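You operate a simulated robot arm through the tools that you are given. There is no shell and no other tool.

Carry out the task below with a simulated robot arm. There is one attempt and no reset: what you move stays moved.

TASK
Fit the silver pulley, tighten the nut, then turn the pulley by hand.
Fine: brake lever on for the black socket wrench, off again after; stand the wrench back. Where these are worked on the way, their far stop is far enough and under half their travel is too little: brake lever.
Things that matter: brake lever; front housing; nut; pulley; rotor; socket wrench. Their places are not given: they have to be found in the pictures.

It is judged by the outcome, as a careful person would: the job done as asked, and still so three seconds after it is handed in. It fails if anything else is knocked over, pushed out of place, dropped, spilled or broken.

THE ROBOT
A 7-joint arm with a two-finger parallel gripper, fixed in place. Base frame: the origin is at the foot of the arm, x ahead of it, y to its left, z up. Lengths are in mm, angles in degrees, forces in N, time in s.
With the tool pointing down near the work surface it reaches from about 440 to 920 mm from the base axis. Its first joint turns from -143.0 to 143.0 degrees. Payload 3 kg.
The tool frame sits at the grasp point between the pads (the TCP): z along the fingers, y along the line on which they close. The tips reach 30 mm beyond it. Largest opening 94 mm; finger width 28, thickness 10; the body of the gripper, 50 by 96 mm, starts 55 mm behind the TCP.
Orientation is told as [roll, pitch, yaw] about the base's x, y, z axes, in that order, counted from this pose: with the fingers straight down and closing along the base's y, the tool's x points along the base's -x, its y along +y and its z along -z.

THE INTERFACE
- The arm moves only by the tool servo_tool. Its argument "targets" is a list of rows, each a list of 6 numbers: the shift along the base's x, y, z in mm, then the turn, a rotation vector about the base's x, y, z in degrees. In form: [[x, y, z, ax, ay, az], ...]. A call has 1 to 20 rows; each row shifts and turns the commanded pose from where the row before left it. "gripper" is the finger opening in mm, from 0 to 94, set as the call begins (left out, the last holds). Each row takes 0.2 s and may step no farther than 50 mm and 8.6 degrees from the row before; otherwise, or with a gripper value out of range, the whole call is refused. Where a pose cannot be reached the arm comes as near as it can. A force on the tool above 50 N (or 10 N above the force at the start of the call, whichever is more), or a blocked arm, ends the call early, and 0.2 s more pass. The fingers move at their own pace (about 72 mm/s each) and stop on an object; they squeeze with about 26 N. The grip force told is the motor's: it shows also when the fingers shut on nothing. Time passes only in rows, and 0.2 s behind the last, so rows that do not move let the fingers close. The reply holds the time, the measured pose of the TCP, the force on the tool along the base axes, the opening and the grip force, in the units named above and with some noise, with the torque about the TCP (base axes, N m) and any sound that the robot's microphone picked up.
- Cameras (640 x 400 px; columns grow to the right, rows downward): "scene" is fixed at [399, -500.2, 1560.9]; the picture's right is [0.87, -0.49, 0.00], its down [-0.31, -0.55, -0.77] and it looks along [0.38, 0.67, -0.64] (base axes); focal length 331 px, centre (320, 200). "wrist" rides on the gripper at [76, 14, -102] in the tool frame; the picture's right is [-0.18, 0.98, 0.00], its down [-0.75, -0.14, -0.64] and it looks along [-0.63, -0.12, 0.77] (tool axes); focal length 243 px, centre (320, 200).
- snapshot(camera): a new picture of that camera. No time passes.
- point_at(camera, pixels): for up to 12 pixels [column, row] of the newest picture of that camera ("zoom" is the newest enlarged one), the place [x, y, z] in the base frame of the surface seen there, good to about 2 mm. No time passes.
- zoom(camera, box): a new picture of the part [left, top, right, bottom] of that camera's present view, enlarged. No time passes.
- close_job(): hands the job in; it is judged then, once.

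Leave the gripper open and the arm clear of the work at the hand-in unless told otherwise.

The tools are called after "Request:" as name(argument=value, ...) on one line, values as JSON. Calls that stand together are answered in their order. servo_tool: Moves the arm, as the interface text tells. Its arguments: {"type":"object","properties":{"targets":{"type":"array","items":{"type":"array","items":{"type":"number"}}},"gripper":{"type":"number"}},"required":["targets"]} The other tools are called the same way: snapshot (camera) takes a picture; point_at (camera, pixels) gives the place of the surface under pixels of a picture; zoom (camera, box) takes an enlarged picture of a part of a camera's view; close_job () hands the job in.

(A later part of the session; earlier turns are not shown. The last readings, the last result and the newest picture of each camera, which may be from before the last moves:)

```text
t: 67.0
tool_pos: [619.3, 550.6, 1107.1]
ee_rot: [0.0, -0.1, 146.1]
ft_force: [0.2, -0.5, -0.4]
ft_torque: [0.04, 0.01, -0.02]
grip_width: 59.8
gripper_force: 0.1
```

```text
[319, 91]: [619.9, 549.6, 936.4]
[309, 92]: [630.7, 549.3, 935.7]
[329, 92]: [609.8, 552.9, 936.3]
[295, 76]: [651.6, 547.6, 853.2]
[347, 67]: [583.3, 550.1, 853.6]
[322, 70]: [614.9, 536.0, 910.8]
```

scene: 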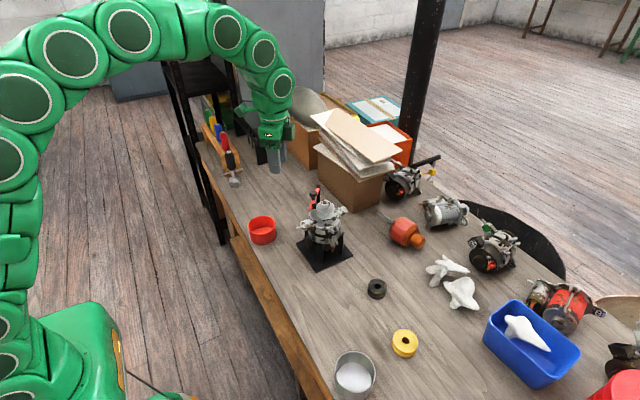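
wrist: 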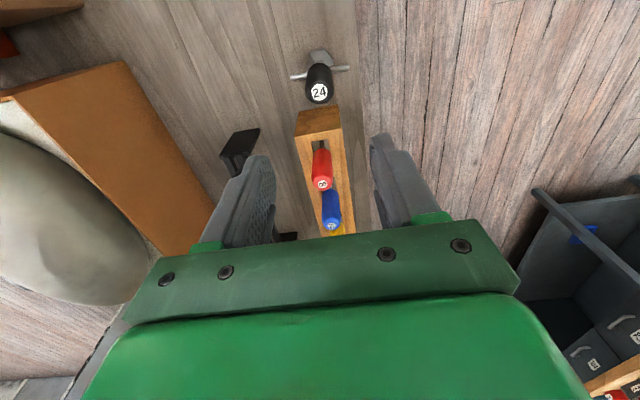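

Yaw 146 is reachable. I'll set yaw to 122 so that +28° at the shaft gives 150, leaving the longest clockwise sweep. Then I'll lower around the handle to TCP z≈902.

Request:
servo_tool(targets=[[-0.6, -1.2, 0, 0, 0, -8], [0, 0, 0, 0, 0, -8], [0, 0, 0, 0, 0, -8], [0, 0, -45, 0, 0, 0], [0, 0, -45, 0, 0, 0], [0, 0, -45, 0, 0, 0], [0, 0, 0, 0, 0, 0]])

Request:
zoom(camera="scene", box=[200, 110, 270, 200])

Request:
snapshot(camera="wrist")

```text
t: 68.6
tool_pos: [618.6, 549.3, 972.5]
ee_rot: [0.0, -0.1, 121.9]
ft_force: [-0.3, -0.4, 0.5]
ft_torque: [0.0, 0.0, -0.02]
grip_width: 60.2
gripper_force: 0.1
```

```text
4.44 times, centred on (235, 155) of scene
```

zoom: 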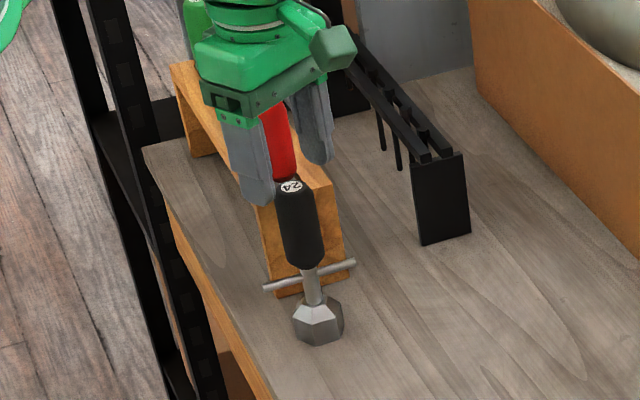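

```text
taken
```

wrist: 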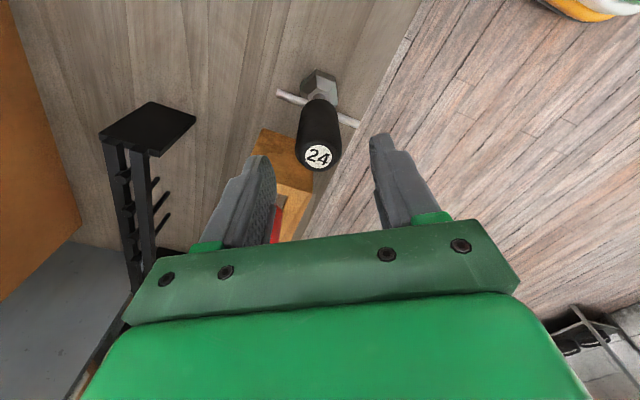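

The handle is between the fingers. I'll lower the last 70 mm and close.

Request:
servo_tool(targets=[[0, 0, -30, 0, 0, 0], [0, 0, -25, 0, 0, 0], [0, 0, -15, 0, 0, 0], [0, 0, 0, 0, 0, 0]])

Request:
servo_tool(targets=[[0, 0, 0, 0, 0, 0], [0, 0, 0, 0, 0, 0], [0, 0, 0, 0, 0, 0]], gripper=0)

Request:
zoom(camera="scene", box=[205, 130, 265, 200])

```text
t: 69.6
tool_pos: [619.0, 547.9, 902.0]
ee_rot: [0.0, 0.0, 121.9]
ft_force: [0.2, -0.3, 0.1]
ft_torque: [-0.02, -0.02, -0.01]
grip_width: 60.1
gripper_force: 0.2
```

```text
t: 70.4
tool_pos: [620.3, 547.1, 902.0]
ee_rot: [0.0, -0.1, 121.9]
ft_force: [0.4, 1.1, 0.4]
ft_torque: [0.0, -0.01, 0.01]
grip_width: 31.7
gripper_force: 26.1
```

```text
5.71 times, centred on (235, 165) of scene
```

zoom: 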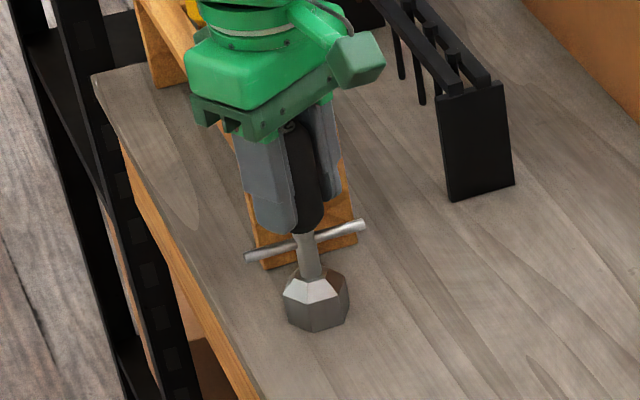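

The wrench is held at 31.7 mm. I'll lift it 223 mm, carry it high to above the nut, and turn +28°.

Request:
servo_tool(targets=[[0, 0, 8, 0, 0, 0], [0, 0, 35, 0, 0, 0], [0, 0, 45, 0, 0, 0], [0, 0, 45, 0, 0, 0], [0, 0, 45, 0, 0, 0], [0, 0, 45, 0, 0, 0], [0, 0, 0, 0, 0, 0]])

Request:
servo_tool(targets=[[10.8, -38.2, 0, 0, 0, 0], [10.8, -38.2, 0, 0, 0, 0], [10.8, -38.2, 0, 0, 0, 0], [10.8, -38.2, 0, 0, 0, 0], [10.8, -38.2, 0, 0, 0, 0], [10.8, -38.2, 0, 0, 0, 0], [10.8, -38.2, 0, 0, 0, 7], [10.8, -38.2, 0, 0, 0, 7], [10.8, -38.2, 0, 0, 0, 7], [10.8, -38.2, 0, 0, 0, 7], [10.8, -38.2, 0, 0, 0, 0], [10.8, -38.2, 0, 0, 0, 0], [0, 0, 0, 0, 0, 0], [0, 0, 0, 0, 0, 0]])

Request:
snapshot(camera="scene")

Request:
zoom(camera="scene", box=[295, 140, 355, 215])

```text
t: 72.0
tool_pos: [617.9, 546.9, 1111.3]
ee_rot: [0.0, 0.1, 122.0]
ft_force: [-0.4, 0.0, -2.8]
ft_torque: [-0.04, -0.03, -0.04]
grip_width: 32.0
gripper_force: 25.8
out of reach, approached as far as the arm can: row 6
```

```text
t: 75.0
tool_pos: [749.6, 88.8, 1112.1]
ee_rot: [0.0, 0.0, 150.0]
ft_force: [0.3, -0.6, -2.2]
ft_torque: [-0.03, 0.04, 0.0]
grip_width: 31.4
gripper_force: 26.1
```

```text
taken
```

scene: 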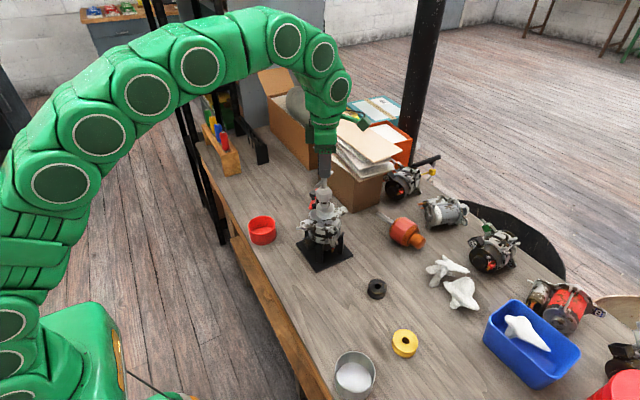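

```text
5.33 times, centred on (325, 178) of scene
```

zoom: 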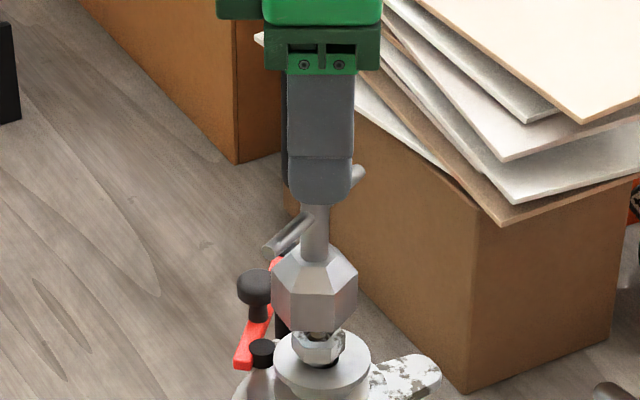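

The lift was limited to z≈1112, so the socket bottom is at ≈1001, just above the nut top of 984.5. I'll zoom to check the socket's axis against the nut.

Request:
zoom(camera="scene", box=[315, 183, 335, 210])

Request:
point_at(camera="zoom", pixels=[[320, 100], [260, 100], [380, 100], [320, 150], [300, 30]])

Request:
snapshot(camera="wrist")

```text
14.81 times, centred on (325, 196) of scene
```

zoom: 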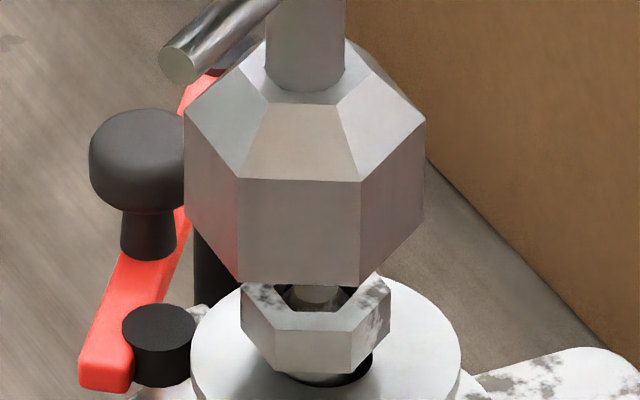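

```text
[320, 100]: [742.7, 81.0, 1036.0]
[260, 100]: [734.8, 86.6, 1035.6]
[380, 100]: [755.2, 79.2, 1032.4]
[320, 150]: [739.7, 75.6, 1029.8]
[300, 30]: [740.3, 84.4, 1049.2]
```

```text
taken
```

wrist: 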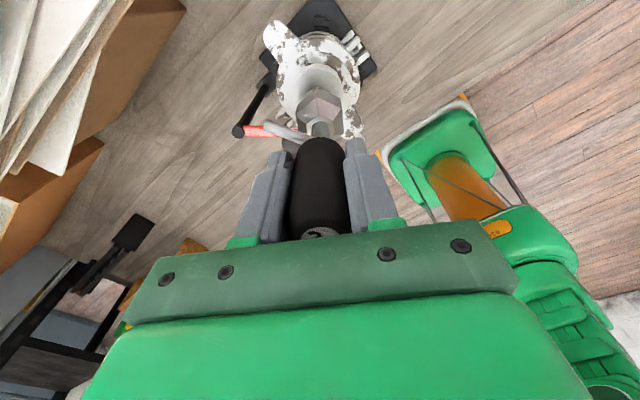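

Request:
zoom(camera="scene", box=[315, 183, 335, 210])

Request:
point_at(camera="zoom", pixels=[[188, 120], [240, 184], [358, 185], [420, 128], [190, 210], [242, 275], [356, 278], [419, 210], [300, 230], [305, 50], [270, 60], [340, 60]])

```text
14.81 times, centred on (325, 196) of scene
```

zoom: 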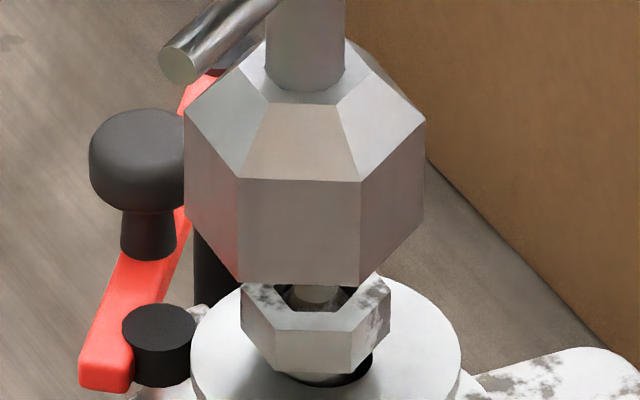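

```text
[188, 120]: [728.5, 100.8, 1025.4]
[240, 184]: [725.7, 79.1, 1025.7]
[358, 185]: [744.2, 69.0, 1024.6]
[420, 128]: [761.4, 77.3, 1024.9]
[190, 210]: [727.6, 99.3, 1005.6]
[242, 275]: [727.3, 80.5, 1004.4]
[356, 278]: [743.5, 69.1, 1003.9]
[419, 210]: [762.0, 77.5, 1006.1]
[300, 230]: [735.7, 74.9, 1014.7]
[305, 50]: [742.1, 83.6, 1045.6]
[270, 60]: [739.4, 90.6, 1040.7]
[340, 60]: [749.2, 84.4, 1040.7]
```

The socket axis is ≈ (745.4, 88.7) and its hex angle 25.6° matches the nut's 26°. The nut is at (748.5, 90.1), so I'll shift (+3.1,+1.4) and recheck.

Request:
servo_tool(targets=[[3.1, 1.4, 0, 0, 0, 0], [0, 0, 0, 0, 0, 0], [0, 0, 0, 0, 0, 0]])

Request:
zoom(camera="scene", box=[315, 183, 335, 210])

Request:
point_at(camera="zoom", pixels=[[204, 120], [256, 184], [374, 185], [436, 128], [208, 210], [258, 270], [372, 273], [435, 210]])

```text
t: 75.8
tool_pos: [752.2, 90.6, 1111.5]
ee_rot: [0.1, -0.1, 150.0]
ft_force: [-0.7, -0.2, -3.4]
ft_torque: [-0.03, -0.01, -0.01]
grip_width: 31.5
gripper_force: 25.7
```

```text
14.81 times, centred on (325, 196) of scene
```

zoom: 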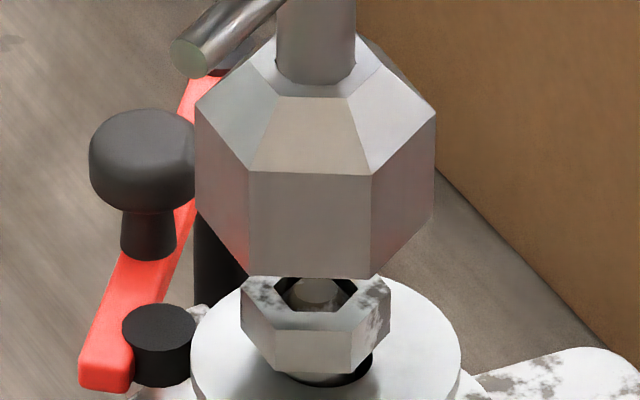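

```text
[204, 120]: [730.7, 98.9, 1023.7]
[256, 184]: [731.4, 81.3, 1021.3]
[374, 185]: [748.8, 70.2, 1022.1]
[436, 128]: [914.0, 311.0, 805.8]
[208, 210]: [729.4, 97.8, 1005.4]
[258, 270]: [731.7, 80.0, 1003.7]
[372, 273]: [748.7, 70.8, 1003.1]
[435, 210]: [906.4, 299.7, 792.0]
```

The socket and nut now line up in the view (columns 315.5 and 316). I'll lower the socket gently toward the nut.

Request:
servo_tool(targets=[[0, 0, -6, 0, 0, 0], [0, 0, -5, 0, 0, 0], [0, 0, -3, 0, 0, 0], [0, 0, -2, 0, 0, 0], [0, 0, 0, 0, 0, 0]])

Request:
servo_tool(targets=[[0, 0, -1.5, 0, 0, 0], [0, 0, 0, 0, 0, 0]])

Request:
servo_tool(targets=[[0, 0, -1.5, 0, 0, 0], [0, 0, 0, 0, 0, 0]])

Request:
zoom(camera="scene", box=[315, 183, 335, 210])

```text
t: 77.0
tool_pos: [750.9, 90.7, 1094.6]
ee_rot: [0.0, 0.0, 150.0]
ft_force: [0.3, 0.0, -2.0]
ft_torque: [-0.02, -0.02, 0.0]
grip_width: 31.6
gripper_force: 26.1
```

```text
t: 77.6
tool_pos: [750.4, 90.3, 1094.8]
ee_rot: [0.0, 0.0, 150.0]
ft_force: [-0.1, 0.3, -2.0]
ft_torque: [0.0, -0.01, -0.05]
grip_width: 31.7
gripper_force: 26.1
```

```text
t: 78.2
tool_pos: [749.5, 90.2, 1092.2]
ee_rot: [0.0, 0.0, 150.0]
ft_force: [-0.3, 0.0, -3.3]
ft_torque: [0.0, -0.03, -0.02]
grip_width: 31.5
gripper_force: 26.5
```

```text
14.81 times, centred on (325, 196) of scene
```

zoom: 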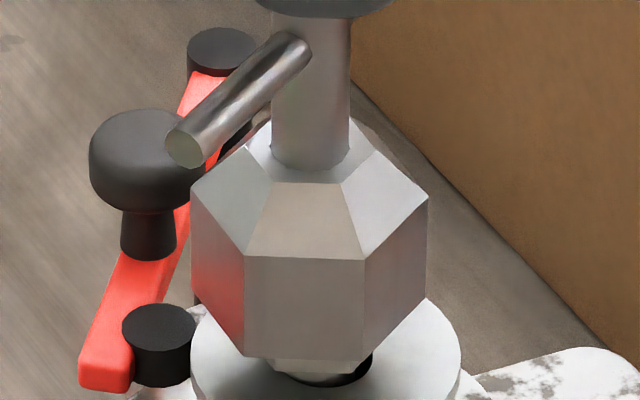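

The socket seems to be coming down over the nut without contact force. I'll measure its position again.

Request:
point_at(camera="zoom", pixels=[[194, 205], [246, 262], [364, 262], [422, 205], [247, 350], [362, 355], [300, 350], [315, 368], [195, 280], [421, 290]])

Request:
servo_tool(targets=[[0, 0, 0, 0, 0, 0]])

Request:
servo_tool(targets=[[0, 0, 0, 0, 0, 0]])

```text
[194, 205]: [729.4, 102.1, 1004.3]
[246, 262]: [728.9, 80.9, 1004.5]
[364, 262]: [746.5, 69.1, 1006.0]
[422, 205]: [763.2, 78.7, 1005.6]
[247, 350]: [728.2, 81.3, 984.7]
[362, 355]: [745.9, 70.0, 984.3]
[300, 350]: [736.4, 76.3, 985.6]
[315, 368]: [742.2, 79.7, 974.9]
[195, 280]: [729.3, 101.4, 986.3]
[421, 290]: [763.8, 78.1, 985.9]
```

```text
t: 78.6
tool_pos: [749.6, 91.4, 1094.2]
ee_rot: [0.0, 0.0, 150.0]
ft_force: [0.5, -0.1, -3.7]
ft_torque: [0.0, -0.02, -0.04]
grip_width: 31.7
gripper_force: 25.4
```

```text
t: 79.0
tool_pos: [750.8, 90.7, 1093.6]
ee_rot: [0.0, 0.1, 150.1]
ft_force: [0.5, -0.1, -2.5]
ft_torque: [0.03, -0.03, 0.0]
grip_width: 31.4
gripper_force: 26.0
```

The socket bottom is just at the nut top, with its axis at ≈(746.8, 90.0). I'll shift +1.6 in x, then lower in small steps.

Request:
servo_tool(targets=[[1.6, 0.1, 0, 0, 0, 0], [0, 0, 0, 0, 0, 0]])

Request:
servo_tool(targets=[[0, 0, -1, 0, 0, 0], [0, 0, 0, 0, 0, 0]])

Request:
servo_tool(targets=[[0, 0, -1, 0, 0, 0], [0, 0, 0, 0, 0, 0]])

Request:
zoom(camera="scene", box=[315, 183, 335, 210])

```text
t: 79.6
tool_pos: [752.4, 90.4, 1092.6]
ee_rot: [0.0, -0.1, 150.0]
ft_force: [-0.7, -0.6, -3.4]
ft_torque: [0.02, 0.02, 0.01]
grip_width: 31.4
gripper_force: 26.1
```

```text
t: 80.2
tool_pos: [751.1, 90.6, 1091.4]
ee_rot: [0.0, 0.0, 150.1]
ft_force: [-0.5, 0.4, -2.2]
ft_torque: [0.03, 0.02, 0.02]
grip_width: 31.7
gripper_force: 25.6
```

```text
t: 80.8
tool_pos: [752.6, 92.4, 1092.3]
ee_rot: [0.1, 0.0, 150.1]
ft_force: [-0.2, 0.1, -2.9]
ft_torque: [0.04, 0.0, 0.01]
grip_width: 31.7
gripper_force: 26.5
```

```text
14.81 times, centred on (325, 196) of scene
```

zoom: 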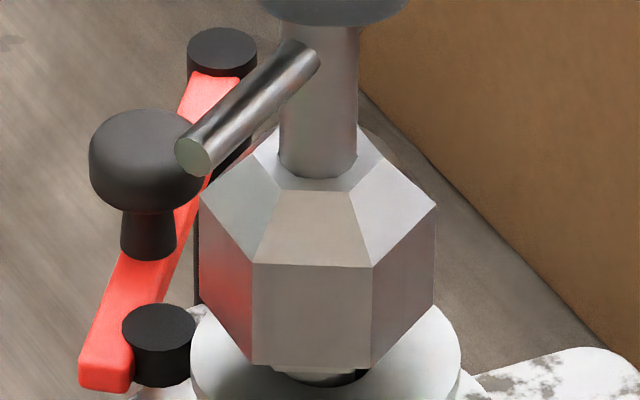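

Request:
servo_tool(targets=[[0, 0, -1, 0, 0, 0], [0, 0, 0, 0, 0, 0]])

Request:
servo_tool(targets=[[0, 0, -1, 0, 0, 0], [0, 0, 0, 0, 0, 0]])

Request:
servo_tool(targets=[[0, 0, -1, 0, 0, 0], [0, 0, 0, 0, 0, 0]])

Request:
zoom(camera="scene", box=[315, 183, 335, 210])

```text
t: 81.4
tool_pos: [751.9, 91.2, 1089.1]
ee_rot: [-0.1, 0.0, 149.9]
ft_force: [0.1, -0.3, -0.5]
ft_torque: [0.0, 0.0, 0.03]
grip_width: 31.7
gripper_force: 25.6
```

```text
t: 82.0
tool_pos: [752.3, 90.1, 1088.5]
ee_rot: [0.0, 0.0, 150.1]
ft_force: [0.7, -0.7, -1.9]
ft_torque: [-0.01, -0.03, 0.03]
grip_width: 31.7
gripper_force: 25.6
```

```text
t: 82.6
tool_pos: [751.0, 91.3, 1085.5]
ee_rot: [0.0, 0.0, 150.0]
ft_force: [-0.2, 0.0, -3.3]
ft_torque: [-0.02, 0.01, 0.0]
grip_width: 31.7
gripper_force: 25.9
```

```text
14.81 times, centred on (325, 196) of scene
```

zoom: 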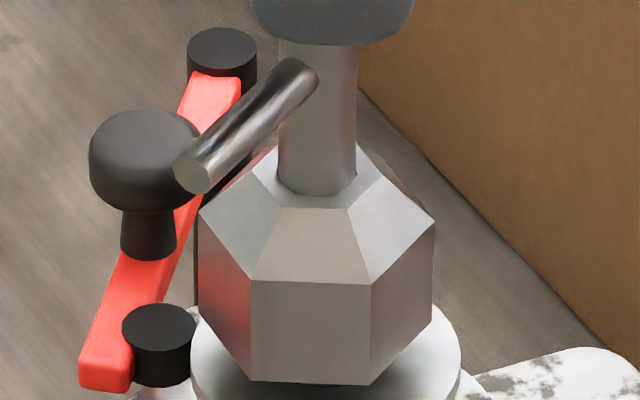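

The socket has slid over the nut with no contact. I'll lower another 6 mm for good engagement.

Request:
servo_tool(targets=[[0, 0, -1.5, 0, 0, 0], [0, 0, -1.5, 0, 0, 0], [0, 0, 0, 0, 0, 0]])

Request:
servo_tool(targets=[[0, 0, -1.5, 0, 0, 0], [0, 0, -1.5, 0, 0, 0], [0, 0, 0, 0, 0, 0]])

Request:
zoom(camera="scene", box=[315, 183, 335, 210])

Request:
point_at(camera="zoom", pixels=[[300, 350], [300, 300], [260, 300], [360, 300], [212, 260], [425, 260], [220, 385]])

```text
t: 83.4
tool_pos: [751.8, 91.2, 1083.3]
ee_rot: [0.0, 0.0, 150.0]
ft_force: [-0.2, 0.5, -3.4]
ft_torque: [0.01, -0.03, 0.0]
grip_width: 31.4
gripper_force: 25.8
```

```text
t: 84.2
tool_pos: [752.2, 89.7, 1081.2]
ee_rot: [-0.1, 0.0, 150.0]
ft_force: [0.9, -0.2, -2.2]
ft_torque: [-0.01, -0.01, -0.05]
grip_width: 31.8
gripper_force: 25.8
```

```text
14.81 times, centred on (325, 196) of scene
```

zoom: 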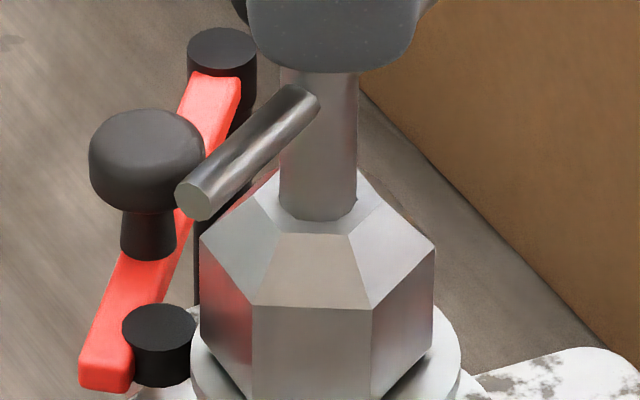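

```text
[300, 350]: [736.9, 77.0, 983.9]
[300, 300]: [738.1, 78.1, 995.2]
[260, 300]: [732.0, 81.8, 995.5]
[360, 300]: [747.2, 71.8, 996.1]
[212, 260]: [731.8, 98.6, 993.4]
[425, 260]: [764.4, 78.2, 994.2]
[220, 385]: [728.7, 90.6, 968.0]
```

The socket is engaged, its bottom about 3 mm above the pulley. Now I'll turn clockwise 42° and watch the torque and whether the wrench follows.

Request:
servo_tool(targets=[[0, 0, 0, 0, 0, -7], [0, 0, 0, 0, 0, -7], [0, 0, 0, 0, 0, -7], [0, 0, 0, 0, 0, -7], [0, 0, 0, 0, 0, -7], [0, 0, 0, 0, 0, -7]])

Request:
zoom(camera="scene", box=[305, 173, 345, 217])

```text
t: 85.6
tool_pos: [752.8, 89.8, 1080.6]
ee_rot: [0.0, 0.0, 107.8]
ft_force: [0.1, -0.2, -1.8]
ft_torque: [-0.03, -0.02, 0.0]
grip_width: 31.4
gripper_force: 25.8
```

```text
9.09 times, centred on (325, 195) of scene
```

zoom: 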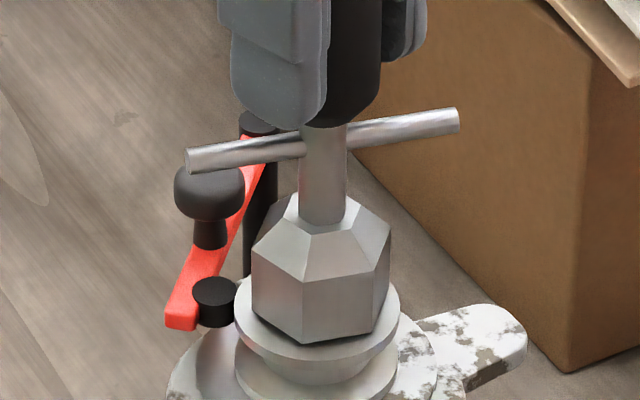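

The wrench follows. I'll check whether its axis stayed centred on the nut.

Request:
zoom(camera="scene", box=[315, 190, 335, 217])

Request:
point_at(camera="zoom", pixels=[[206, 195], [280, 245], [395, 235], [428, 165], [300, 280], [380, 280], [210, 260], [285, 310], [400, 300], [320, 30], [300, 30], [350, 30]])

```text
14.81 times, centred on (325, 204) of scene
```

zoom: 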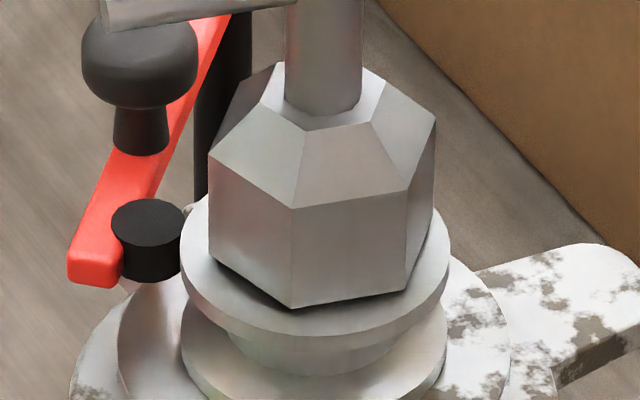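

```text
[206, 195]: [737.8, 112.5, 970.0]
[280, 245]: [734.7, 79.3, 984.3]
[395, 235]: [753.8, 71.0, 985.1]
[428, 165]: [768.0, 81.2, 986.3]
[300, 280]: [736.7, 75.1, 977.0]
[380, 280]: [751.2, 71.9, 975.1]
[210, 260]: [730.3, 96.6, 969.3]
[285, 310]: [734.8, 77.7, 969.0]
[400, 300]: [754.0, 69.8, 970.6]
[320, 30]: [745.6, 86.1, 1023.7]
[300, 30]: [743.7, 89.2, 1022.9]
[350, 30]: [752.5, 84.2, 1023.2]
```

Request:
point_at(camera="zoom", pixels=[[293, 300], [405, 285], [213, 248], [293, 213], [406, 195], [214, 165], [430, 130], [283, 70]])

```text
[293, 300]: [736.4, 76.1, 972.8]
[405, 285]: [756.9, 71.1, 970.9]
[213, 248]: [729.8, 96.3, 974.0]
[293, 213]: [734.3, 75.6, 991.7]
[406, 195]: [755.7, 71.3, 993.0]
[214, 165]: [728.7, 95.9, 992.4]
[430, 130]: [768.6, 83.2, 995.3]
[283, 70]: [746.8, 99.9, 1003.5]
```

The socket stays centred on the nut at (748.9, 89.7). I'll keep turning clockwise, in batches, watching torque.

Request:
servo_tool(targets=[[0, 0, 0, 0, 0, -8], [0, 0, 0, 0, 0, -8], [0, 0, 0, 0, 0, -8], [0, 0, 0, 0, 0, -8], [0, 0, 0, 0, 0, -8], [0, 0, 0, 0, 0, -8], [0, 0, 0, 0, 0, -8], [0, 0, 0, 0, 0, -8]])

Request:
servo_tool(targets=[[0, 0, 0, 0, 0, -8], [0, 0, 0, 0, 0, -8], [0, 0, 0, 0, 0, -8], [0, 0, 0, 0, 0, -8], [0, 0, 0, 0, 0, -8], [0, 0, 0, 0, 0, -8], [0, 0, 0, 0, 0, -8], [0, 0, 0, 0, 0, -8]])

Request:
zoom(camera="scene", box=[305, 173, 345, 217])

```text
t: 87.4
tool_pos: [751.9, 89.9, 1081.7]
ee_rot: [0.0, 0.1, 43.7]
ft_force: [-4.0, -5.0, -2.3]
ft_torque: [-0.5, 0.51, 0.09]
grip_width: 31.2
gripper_force: 25.8
```

```text
t: 89.2
tool_pos: [751.5, 90.9, 1080.7]
ee_rot: [0.0, 0.1, -20.2]
ft_force: [-2.3, -1.7, -2.4]
ft_torque: [-0.21, 0.24, 0.02]
grip_width: 31.6
gripper_force: 25.9
```

```text
9.09 times, centred on (325, 195) of scene
```

zoom: 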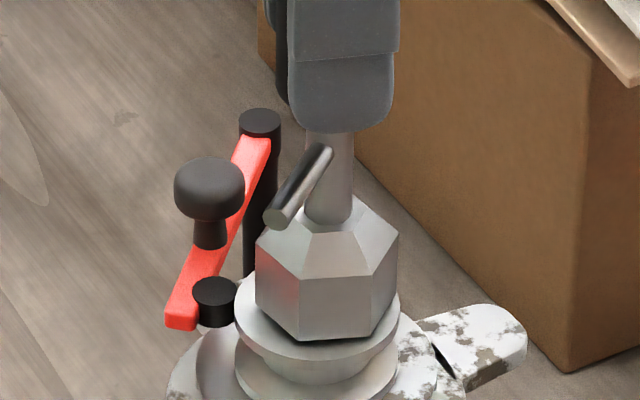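

Request:
servo_tool(targets=[[-0.6, -0.5, 0, 0, 0, -8], [0, 0, 0, 0, 0, -8], [0, 0, 0, 0, 0, -8], [0, 0, 0, 0, 0, -8], [0, 0, 0, 0, 0, -8], [0, 0, 0, 0, 0, -8], [0, 0, 0, 0, 0, -8], [0, 0, 0, 0, 0, -8]])

Request:
servo_tool(targets=[[0, 0, 0, 0, 0, -8], [0, 0, 0, 0, 0, -8], [0, 0, 0, 0, 0, -8], [0, 0, 0, 0, 0, -8], [0, 0, 0, 0, 0, -8], [0, 0, 0, 0, 0, -8], [0, 0, 0, 0, 0, -8]])

Request:
zoom(camera="scene", box=[305, 173, 345, 217])

```text
t: 91.0
tool_pos: [751.0, 89.9, 1080.0]
ee_rot: [0.0, -0.1, -84.2]
ft_force: [-0.3, -0.8, -2.4]
ft_torque: [0.01, 0.0, 0.02]
grip_width: 31.9
gripper_force: 26.2
```

```text
t: 92.6
tool_pos: [752.0, 89.9, 1081.0]
ee_rot: [0.0, 0.0, -140.1]
ft_force: [0.3, -0.5, -2.0]
ft_torque: [-0.02, 0.01, 0.0]
grip_width: 31.6
gripper_force: 26.4
```

```text
9.09 times, centred on (325, 195) of scene
```

zoom: 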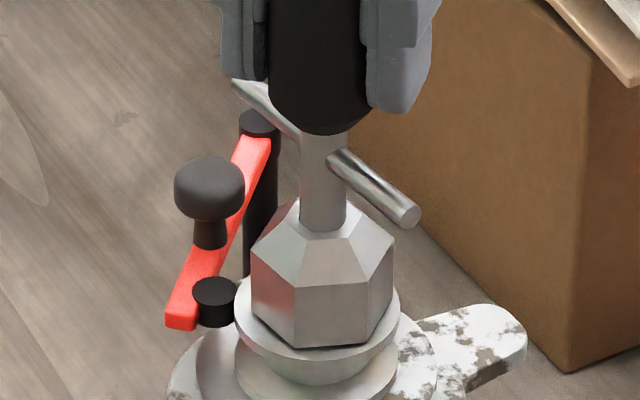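

290° turned with no noticeable torque. I'll lift the wrench off the nut to see how far it has gone down.

Request:
servo_tool(targets=[[0, 0, 10, 0, 0, 0], [0, 0, 14, 0, 0, 0], [0, 0, 0, 0, 0, 0]])

Request:
zoom(camera="scene", box=[313, 190, 337, 217])

Request:
point_at(camera="zoom", pixels=[[320, 200], [320, 240], [320, 220], [320, 260], [280, 230], [360, 230], [320, 280], [320, 300]])

```text
t: 93.4
tool_pos: [751.6, 89.0, 1105.3]
ee_rot: [0.0, 0.0, -140.1]
ft_force: [-0.9, 1.0, -1.9]
ft_torque: [0.01, -0.04, 0.01]
grip_width: 31.7
gripper_force: 26.3
```

```text
14.81 times, centred on (325, 204) of scene
```

zoom: 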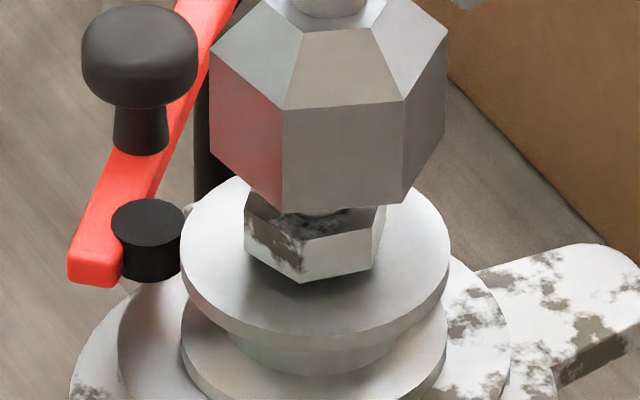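

```text
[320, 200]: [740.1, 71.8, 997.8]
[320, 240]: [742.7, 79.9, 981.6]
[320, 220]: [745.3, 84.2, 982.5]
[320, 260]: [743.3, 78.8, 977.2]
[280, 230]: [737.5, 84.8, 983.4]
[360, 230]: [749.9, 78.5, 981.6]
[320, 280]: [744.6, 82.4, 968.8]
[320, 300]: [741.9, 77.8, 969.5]
```

The nut has moved down about 2 mm (top ≈982), so it threads with the brake on. I'll wind the wrist back counter-clockwise about 304° in the air for another sweep.

Request:
servo_tool(targets=[[0, 0, 0, 0, 0, 8], [0, 0, 0, 0, 0, 8], [0, 0, 0, 0, 0, 8], [0, 0, 0, 0, 0, 8], [0, 0, 0, 0, 0, 8], [0, 0, 0, 0, 0, 8], [0, 0, 0, 0, 0, 8], [0, 0, 0, 0, 0, 8], [0, 0, 0, 0, 0, 8], [0, 0, 0, 0, 0, 8], [0, 0, 0, 0, 0, 8], [0, 0, 0, 0, 0, 8], [0, 0, 0, 0, 0, 8], [0, 0, 0, 0, 0, 8], [0, 0, 0, 0, 0, 8], [0, 0, 0, 0, 0, 8], [0, 0, 0, 0, 0, 8], [0, 0, 0, 0, 0, 8], [0, 0, 0, 0, 0, 8], [0, 0, 0, 0, 0, 8]])

Request:
servo_tool(targets=[[0, 0, 0, 0, 0, 8], [0, 0, 0, 0, 0, 8], [0, 0, 0, 0, 0, 8], [0, 0, 0, 0, 0, 8], [0, 0, 0, 0, 0, 8], [0, 0, 0, 0, 0, 8], [0, 0, 0, 0, 0, 8], [0, 0, 0, 0, 0, 8], [0, 0, 0, 0, 0, 8], [0, 0, 0, 0, 0, 8], [0, 0, 0, 0, 0, 8], [0, 0, 0, 0, 0, 8], [0, 0, 0, 0, 0, 8], [0, 0, 0, 0, 0, 8], [0, 0, 0, 0, 0, 8], [0, 0, 0, 0, 0, 8], [0, 0, 0, 0, 0, 8], [0, 0, 0, 0, 0, 8], [0, 0, 0, 0, 0, 0]])

Request:
zoom(camera="scene", box=[313, 190, 337, 217])

```text
t: 97.6
tool_pos: [751.5, 90.4, 1105.1]
ee_rot: [0.0, -0.1, 20.1]
ft_force: [1.0, -0.1, -3.1]
ft_torque: [-0.02, -0.02, -0.02]
grip_width: 31.6
gripper_force: 26.3
```

```text
t: 101.6
tool_pos: [751.1, 90.8, 1104.8]
ee_rot: [0.0, 0.0, 164.0]
ft_force: [0.3, -0.4, -2.6]
ft_torque: [-0.02, -0.06, 0.01]
grip_width: 31.7
gripper_force: 26.1
```

```text
14.81 times, centred on (325, 204) of scene
```

zoom: 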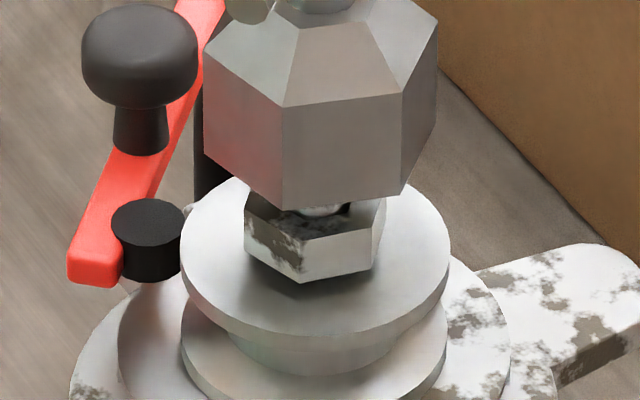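

Yaw 164 is reachable. I'll measure the socket and nut corners again to re-centre before lowering.

Request:
point_at(camera="zoom", pixels=[[207, 70], [285, 115], [404, 105], [434, 45], [208, 140], [284, 198], [402, 188], [249, 212], [303, 242], [371, 231], [384, 210], [302, 275]])

```text
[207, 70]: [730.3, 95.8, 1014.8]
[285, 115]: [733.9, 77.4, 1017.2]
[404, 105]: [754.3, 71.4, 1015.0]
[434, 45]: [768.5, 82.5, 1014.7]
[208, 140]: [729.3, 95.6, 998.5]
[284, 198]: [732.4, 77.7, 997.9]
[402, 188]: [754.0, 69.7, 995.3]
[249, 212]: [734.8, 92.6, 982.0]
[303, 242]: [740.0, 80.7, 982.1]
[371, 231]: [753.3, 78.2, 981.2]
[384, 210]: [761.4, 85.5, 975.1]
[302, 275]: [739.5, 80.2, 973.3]
```

The nut is centred at (748.1, 90.1) at angle 50.5°; the socket is at (749.2, 89.1), angle 40°. I'll shift (-1.1,+1.0), turn +5° more, and lower over the nut.

Request:
servo_tool(targets=[[-1.1, 1.0, 0, 0, 0, 5], [0, 0, -6, 0, 0, 0], [0, 0, -5, 0, 0, 0], [0, 0, -2, 0, 0, 0], [0, 0, -2, 0, 0, 0], [0, 0, -2, 0, 0, 0], [0, 0, 0, 0, 0, 0]])

Request:
servo_tool(targets=[[0, 0, -2, 0, 0, 0], [0, 0, -2, 0, 0, 0], [0, 0, -2, 0, 0, 0], [0, 0, 0, 0, 0, 0]])

Request:
zoom(camera="scene", box=[313, 190, 337, 217])

```text
t: 103.2
tool_pos: [749.1, 91.9, 1088.8]
ee_rot: [0.0, 0.0, 168.9]
ft_force: [-0.3, 0.0, -3.2]
ft_torque: [0.01, 0.02, 0.03]
grip_width: 31.6
gripper_force: 26.3
```

```text
t: 104.2
tool_pos: [750.3, 90.8, 1082.8]
ee_rot: [0.0, 0.0, 169.0]
ft_force: [-0.1, -0.6, -3.2]
ft_torque: [-0.02, 0.02, -0.01]
grip_width: 32.0
gripper_force: 26.0
```

```text
14.81 times, centred on (325, 204) of scene
```

zoom: 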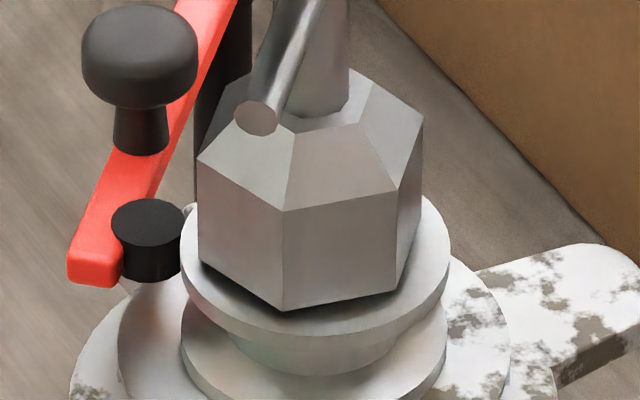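

Engaged again. Now the second clockwise sweep.

Request:
servo_tool(targets=[[0, 0, -0.5, 0, 0, -8], [0, 0, 0, 0, 0, -8], [0, 0, 0, 0, 0, -8], [0, 0, 0, 0, 0, -8], [0, 0, 0, 0, 0, -8], [0, 0, 0, 0, 0, -8], [0, 0, 0, 0, 0, -8], [0, 0, 0, 0, 0, -8], [0, 0, 0, 0, 0, -8], [0, 0, 0, 0, 0, -8]])

Request:
servo_tool(targets=[[0, 0, 0, 0, 0, -8], [0, 0, 0, 0, 0, -8], [0, 0, 0, 0, 0, -8], [0, 0, 0, 0, 0, -8], [0, 0, 0, 0, 0, -8], [0, 0, 0, 0, 0, -8], [0, 0, 0, 0, 0, -8], [0, 0, 0, 0, 0, -8], [0, 0, 0, 0, 0, -8], [0, 0, 0, 0, 0, -8]])

Request:
servo_tool(targets=[[0, 0, 0, 0, 0, -8], [0, 0, 0, 0, 0, -8], [0, 0, 0, 0, 0, -8], [0, 0, 0, 0, 0, -8], [0, 0, 0, 0, 0, -8], [0, 0, 0, 0, 0, -8], [0, 0, 0, 0, 0, -8], [0, 0, 0, 0, 0, -8], [0, 0, 0, 0, 0, -8], [0, 0, 0, 0, 0, -8]])

Request:
zoom(camera="scene", box=[305, 173, 345, 217])

```text
t: 106.4
tool_pos: [751.1, 93.0, 1081.6]
ee_rot: [0.0, 0.0, 88.8]
ft_force: [-0.4, -0.7, -2.0]
ft_torque: [0.01, 0.03, 0.0]
grip_width: 31.6
gripper_force: 25.5
```

```text
t: 108.6
tool_pos: [750.8, 91.6, 1082.2]
ee_rot: [0.0, 0.1, 8.8]
ft_force: [-0.2, -0.5, -2.0]
ft_torque: [0.02, -0.02, -0.01]
grip_width: 31.7
gripper_force: 25.4
```

```text
t: 110.8
tool_pos: [750.6, 90.1, 1080.0]
ee_rot: [0.0, 0.0, -71.2]
ft_force: [-0.1, 0.4, -3.4]
ft_torque: [0.05, 0.05, 0.02]
grip_width: 31.5
gripper_force: 26.2
```

```text
9.09 times, centred on (325, 195) of scene
```

zoom: 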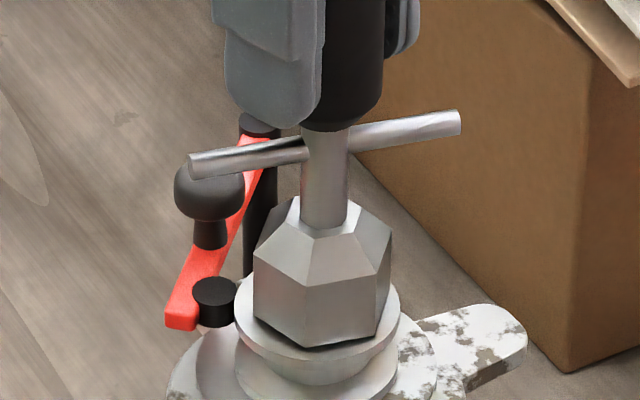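

No slip so far. I'll continue to about yaw -151.

Request:
servo_tool(targets=[[0, 0, 0, 0, 0, -8], [0, 0, 0, 0, 0, -8], [0, 0, 0, 0, 0, -8], [0, 0, 0, 0, 0, -8], [0, 0, 0, 0, 0, -8], [0, 0, 0, 0, 0, -8], [0, 0, 0, 0, 0, -8], [0, 0, 0, 0, 0, -8], [0, 0, 0, 0, 0, -8], [0, 0, 0, 0, 0, -8]])

Request:
servo_tool(targets=[[0, 0, 10, 0, 0, 0], [0, 0, 14, 0, 0, 0], [0, 0, 0, 0, 0, 0]])

Request:
zoom(camera="scene", box=[313, 190, 337, 217])

Request:
point_at(camera="zoom", pixels=[[320, 230], [320, 240], [320, 250], [280, 240], [360, 240], [320, 270], [320, 290], [320, 310], [300, 235]])

```text
t: 113.0
tool_pos: [750.5, 90.2, 1080.9]
ee_rot: [0.1, 0.1, -151.1]
ft_force: [0.1, -0.4, -3.1]
ft_torque: [0.03, -0.01, 0.01]
grip_width: 31.4
gripper_force: 25.9
```

```text
t: 113.8
tool_pos: [750.6, 90.8, 1104.3]
ee_rot: [0.0, 0.1, -151.2]
ft_force: [-0.6, -1.0, -2.7]
ft_torque: [0.0, -0.03, -0.01]
grip_width: 31.6
gripper_force: 26.2
```

```text
14.81 times, centred on (325, 204) of scene
```

zoom: 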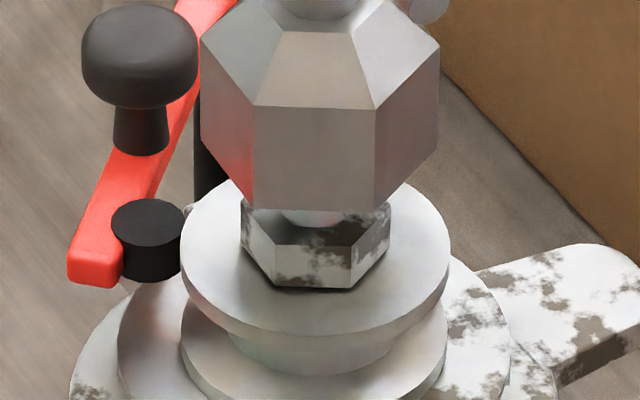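

```text
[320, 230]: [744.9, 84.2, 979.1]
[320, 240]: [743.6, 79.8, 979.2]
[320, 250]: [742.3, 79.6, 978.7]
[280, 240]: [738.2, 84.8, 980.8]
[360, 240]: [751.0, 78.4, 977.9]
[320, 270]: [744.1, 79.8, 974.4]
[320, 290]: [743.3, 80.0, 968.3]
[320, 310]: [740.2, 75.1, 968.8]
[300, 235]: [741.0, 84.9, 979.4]
```

The nut top is now ≈979.5, and its underside is almost on the pulley. I'll wind back for a third sweep and measure the nut's corners.

Request:
point_at(camera="zoom", pixels=[[277, 252], [351, 253], [245, 218], [386, 222], [277, 280], [351, 282], [205, 60], [255, 112], [373, 112], [434, 55]])

Request:
servo_tool(targets=[[0, 0, 0, 0, 0, 8], [0, 0, 0, 0, 0, 8], [0, 0, 0, 0, 0, 8], [0, 0, 0, 0, 0, 8], [0, 0, 0, 0, 0, 8], [0, 0, 0, 0, 0, 8], [0, 0, 0, 0, 0, 8], [0, 0, 0, 0, 0, 8], [0, 0, 0, 0, 0, 8], [0, 0, 0, 0, 0, 8], [0, 0, 0, 0, 0, 8], [0, 0, 0, 0, 0, 8], [0, 0, 0, 0, 0, 8], [0, 0, 0, 0, 0, 8], [0, 0, 0, 0, 0, 8], [0, 0, 0, 0, 0, 8], [0, 0, 0, 0, 0, 8], [0, 0, 0, 0, 0, 8], [0, 0, 0, 0, 0, 8], [0, 0, 0, 0, 0, 8]])

Request:
servo_tool(targets=[[0, 0, 0, 0, 0, 8], [0, 0, 0, 0, 0, 8], [0, 0, 0, 0, 0, 8], [0, 0, 0, 0, 0, 8], [0, 0, 0, 0, 0, 8], [0, 0, 0, 0, 0, 8], [0, 0, 0, 0, 0, 8], [0, 0, 0, 0, 0, 8], [0, 0, 0, 0, 0, 8], [0, 0, 0, 0, 0, 8], [0, 0, 0, 0, 0, 8], [0, 0, 0, 0, 0, 0]])

Request:
zoom(camera="scene", box=[313, 190, 337, 217])

```text
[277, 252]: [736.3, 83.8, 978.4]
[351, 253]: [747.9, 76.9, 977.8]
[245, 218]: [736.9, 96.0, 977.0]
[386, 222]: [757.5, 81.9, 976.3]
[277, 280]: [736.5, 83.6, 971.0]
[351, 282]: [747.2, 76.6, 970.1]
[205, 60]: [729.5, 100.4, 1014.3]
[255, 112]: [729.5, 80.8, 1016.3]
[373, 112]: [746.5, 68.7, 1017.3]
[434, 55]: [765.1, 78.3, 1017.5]
```

```text
t: 118.0
tool_pos: [750.0, 91.7, 1106.2]
ee_rot: [-0.1, 0.0, 9.0]
ft_force: [-1.1, 0.3, -2.6]
ft_torque: [0.0, -0.03, 0.01]
grip_width: 31.3
gripper_force: 25.8
```

```text
t: 120.6
tool_pos: [750.3, 90.9, 1105.4]
ee_rot: [0.0, -0.1, 97.0]
ft_force: [-0.4, 0.2, -2.5]
ft_torque: [0.04, -0.02, -0.02]
grip_width: 31.6
gripper_force: 26.4
```

```text
14.81 times, centred on (325, 204) of scene
```

zoom: 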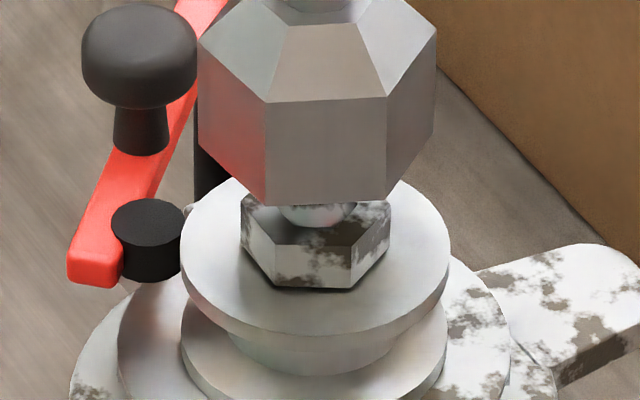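

The nut is at angle 28° and the socket at 32.6°, within the play, and the centres agree within 0.5 mm. I'll lower onto the nut again.

Request:
servo_tool(targets=[[-0.3, 0.1, -6, 0, 0, 0], [0, 0, -6, 0, 0, 0], [0, 0, -4, 0, 0, 0], [0, 0, -2, 0, 0, 0], [0, 0, -2, 0, 0, 0], [0, 0, 0, 0, 0, 0]])

Request:
servo_tool(targets=[[0, 0, -2, 0, 0, 0], [0, 0, -2, 0, 0, 0], [0, 0, -1.5, 0, 0, 0], [0, 0, 0, 0, 0, 0]])

Request:
zoom(camera="scene", box=[313, 190, 337, 217])

```text
t: 122.0
tool_pos: [749.6, 90.5, 1084.2]
ee_rot: [0.0, 0.1, 97.0]
ft_force: [0.8, -0.1, -2.5]
ft_torque: [-0.03, 0.0, -0.02]
grip_width: 31.6
gripper_force: 26.5
```

```text
t: 123.0
tool_pos: [750.5, 90.6, 1080.7]
ee_rot: [0.0, 0.0, 96.9]
ft_force: [0.5, 0.4, -2.6]
ft_torque: [-0.02, 0.04, -0.01]
grip_width: 31.7
gripper_force: 25.8
```

```text
14.81 times, centred on (325, 204) of scene
```

zoom: 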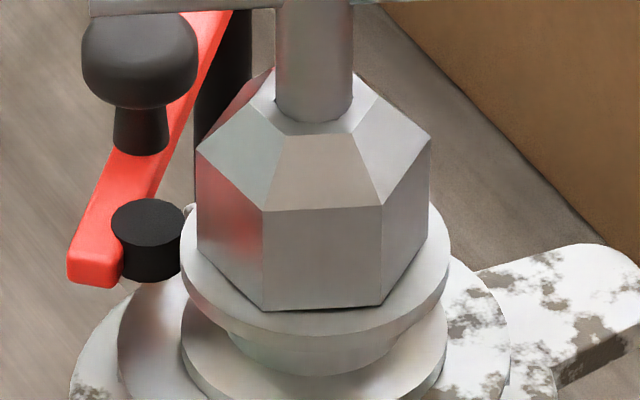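

Engaged. I'll turn clockwise in shorter batches, watching for rising torque or a sound.

Request:
servo_tool(targets=[[0, 0, 0, 0, 0, -8], [0, 0, 0, 0, 0, -8], [0, 0, 0, 0, 0, -8], [0, 0, 0, 0, 0, -8], [0, 0, 0, 0, 0, -8], [0, 0, 0, 0, 0, -8]])

Request:
servo_tool(targets=[[0, 0, 0, 0, 0, -8], [0, 0, 0, 0, 0, -8], [0, 0, 0, 0, 0, -8], [0, 0, 0, 0, 0, -8], [0, 0, 0, 0, 0, -8], [0, 0, 0, 0, 0, -8]])

Request:
servo_tool(targets=[[0, 0, 0, 0, 0, -8], [0, 0, 0, 0, 0, -8], [0, 0, 0, 0, 0, -8], [0, 0, 0, 0, 0, -8], [0, 0, 0, 0, 0, -8], [0, 0, 0, 0, 0, -8]])

Request:
zoom(camera="scene", box=[305, 173, 345, 217])

```text
t: 124.4
tool_pos: [749.8, 91.4, 1079.0]
ee_rot: [0.0, 0.0, 48.8]
ft_force: [-5.4, 3.1, 5.4]
ft_torque: [0.57, 0.48, 0.13]
grip_width: 31.4
gripper_force: 26.1
```

```text
t: 125.8
tool_pos: [750.7, 91.0, 1080.3]
ee_rot: [0.1, 0.0, 0.8]
ft_force: [0.1, -0.1, -2.5]
ft_torque: [0.01, -0.01, 0.0]
grip_width: 31.6
gripper_force: 26.5
```

```text
t: 127.2
tool_pos: [750.7, 90.9, 1080.3]
ee_rot: [-0.1, 0.0, -47.2]
ft_force: [-0.5, 0.6, -2.2]
ft_torque: [0.01, 0.0, 0.01]
grip_width: 31.7
gripper_force: 26.3
```

```text
9.09 times, centred on (325, 195) of scene
```

zoom: 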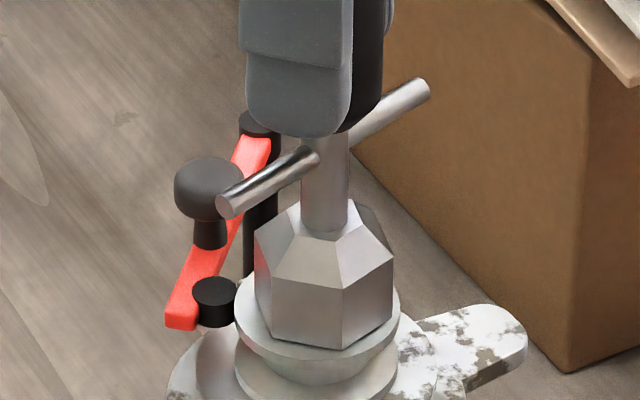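

There was a brief side load near yaw 49, then none. I'll check whether the wrench bar still follows the gripper (expected bar angle ≈11°).

Request:
point_at(camera="zoom", pixels=[[232, 203], [416, 94], [300, 160], [260, 280], [342, 345], [392, 315], [255, 250], [330, 190]])

Request:
servo_tool(targets=[[0, 0, 0, 0, 0, -8], [0, 0, 0, 0, 0, -8], [0, 0, 0, 0, 0, 0]])

```text
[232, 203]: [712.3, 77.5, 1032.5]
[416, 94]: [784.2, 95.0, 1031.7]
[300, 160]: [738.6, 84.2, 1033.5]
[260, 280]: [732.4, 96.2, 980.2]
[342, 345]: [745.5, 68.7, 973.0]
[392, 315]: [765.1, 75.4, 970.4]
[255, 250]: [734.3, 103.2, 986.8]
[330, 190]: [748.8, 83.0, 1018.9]
```

```text
t: 128.0
tool_pos: [751.6, 89.6, 1080.3]
ee_rot: [0.0, 0.0, -63.2]
ft_force: [-0.5, -0.3, -0.4]
ft_torque: [-0.05, -0.02, -0.02]
grip_width: 31.7
gripper_force: 25.9
```

The bar is at 13.7°, so essentially no slip. I'll continue clockwise to about -151, then lift and inspect.

Request:
servo_tool(targets=[[0, 0, 0, 0, 0, -8], [0, 0, 0, 0, 0, -8], [0, 0, 0, 0, 0, -8], [0, 0, 0, 0, 0, -8], [0, 0, 0, 0, 0, -8]])

Request:
servo_tool(targets=[[0, 0, 0, 0, 0, -8], [0, 0, 0, 0, 0, -8], [0, 0, 0, 0, 0, -8], [0, 0, 0, 0, 0, -8], [0, 0, 0, 0, 0, -8], [0, 0, 0, 0, 0, -8]])

Request:
servo_tool(targets=[[0, 0, 10, 0, 0, 0], [0, 0, 14, 0, 0, 0], [0, 0, 0, 0, 0, 0]])

Request:
zoom(camera="scene", box=[313, 190, 337, 217])

Request:
point_at(camera="zoom", pixels=[[320, 230], [320, 240], [320, 250], [280, 240], [360, 240], [320, 270], [320, 290], [320, 310], [300, 235]])

```text
t: 129.2
tool_pos: [749.4, 91.7, 1080.5]
ee_rot: [0.1, 0.1, -103.2]
ft_force: [0.1, -1.2, -2.0]
ft_torque: [0.0, 0.01, 0.01]
grip_width: 31.4
gripper_force: 26.4
```

```text
t: 130.6
tool_pos: [749.0, 91.6, 1079.9]
ee_rot: [0.0, -0.1, -151.2]
ft_force: [0.2, 0.5, -2.2]
ft_torque: [0.04, -0.07, 0.04]
grip_width: 31.4
gripper_force: 25.4
```

```text
t: 131.4
tool_pos: [749.4, 90.7, 1103.2]
ee_rot: [0.0, 0.0, -151.1]
ft_force: [0.0, -1.6, -2.4]
ft_torque: [0.01, -0.05, 0.0]
grip_width: 31.6
gripper_force: 26.4
```

```text
14.81 times, centred on (325, 204) of scene
```

zoom: 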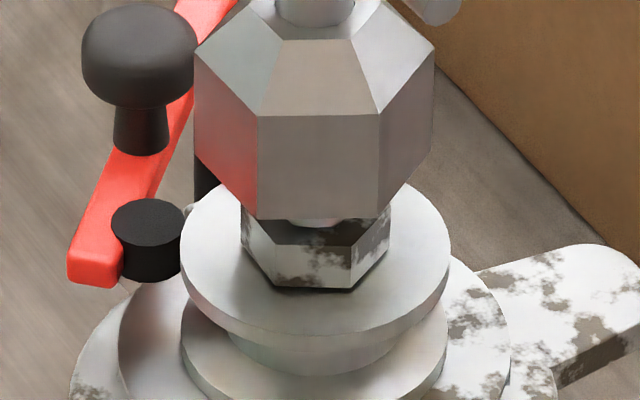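

```text
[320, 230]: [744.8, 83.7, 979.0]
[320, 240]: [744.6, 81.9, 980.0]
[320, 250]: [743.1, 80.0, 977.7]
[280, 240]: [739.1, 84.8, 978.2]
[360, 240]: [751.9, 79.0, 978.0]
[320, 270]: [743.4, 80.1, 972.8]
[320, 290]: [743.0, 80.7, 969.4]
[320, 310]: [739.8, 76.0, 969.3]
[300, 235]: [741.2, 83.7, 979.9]
```

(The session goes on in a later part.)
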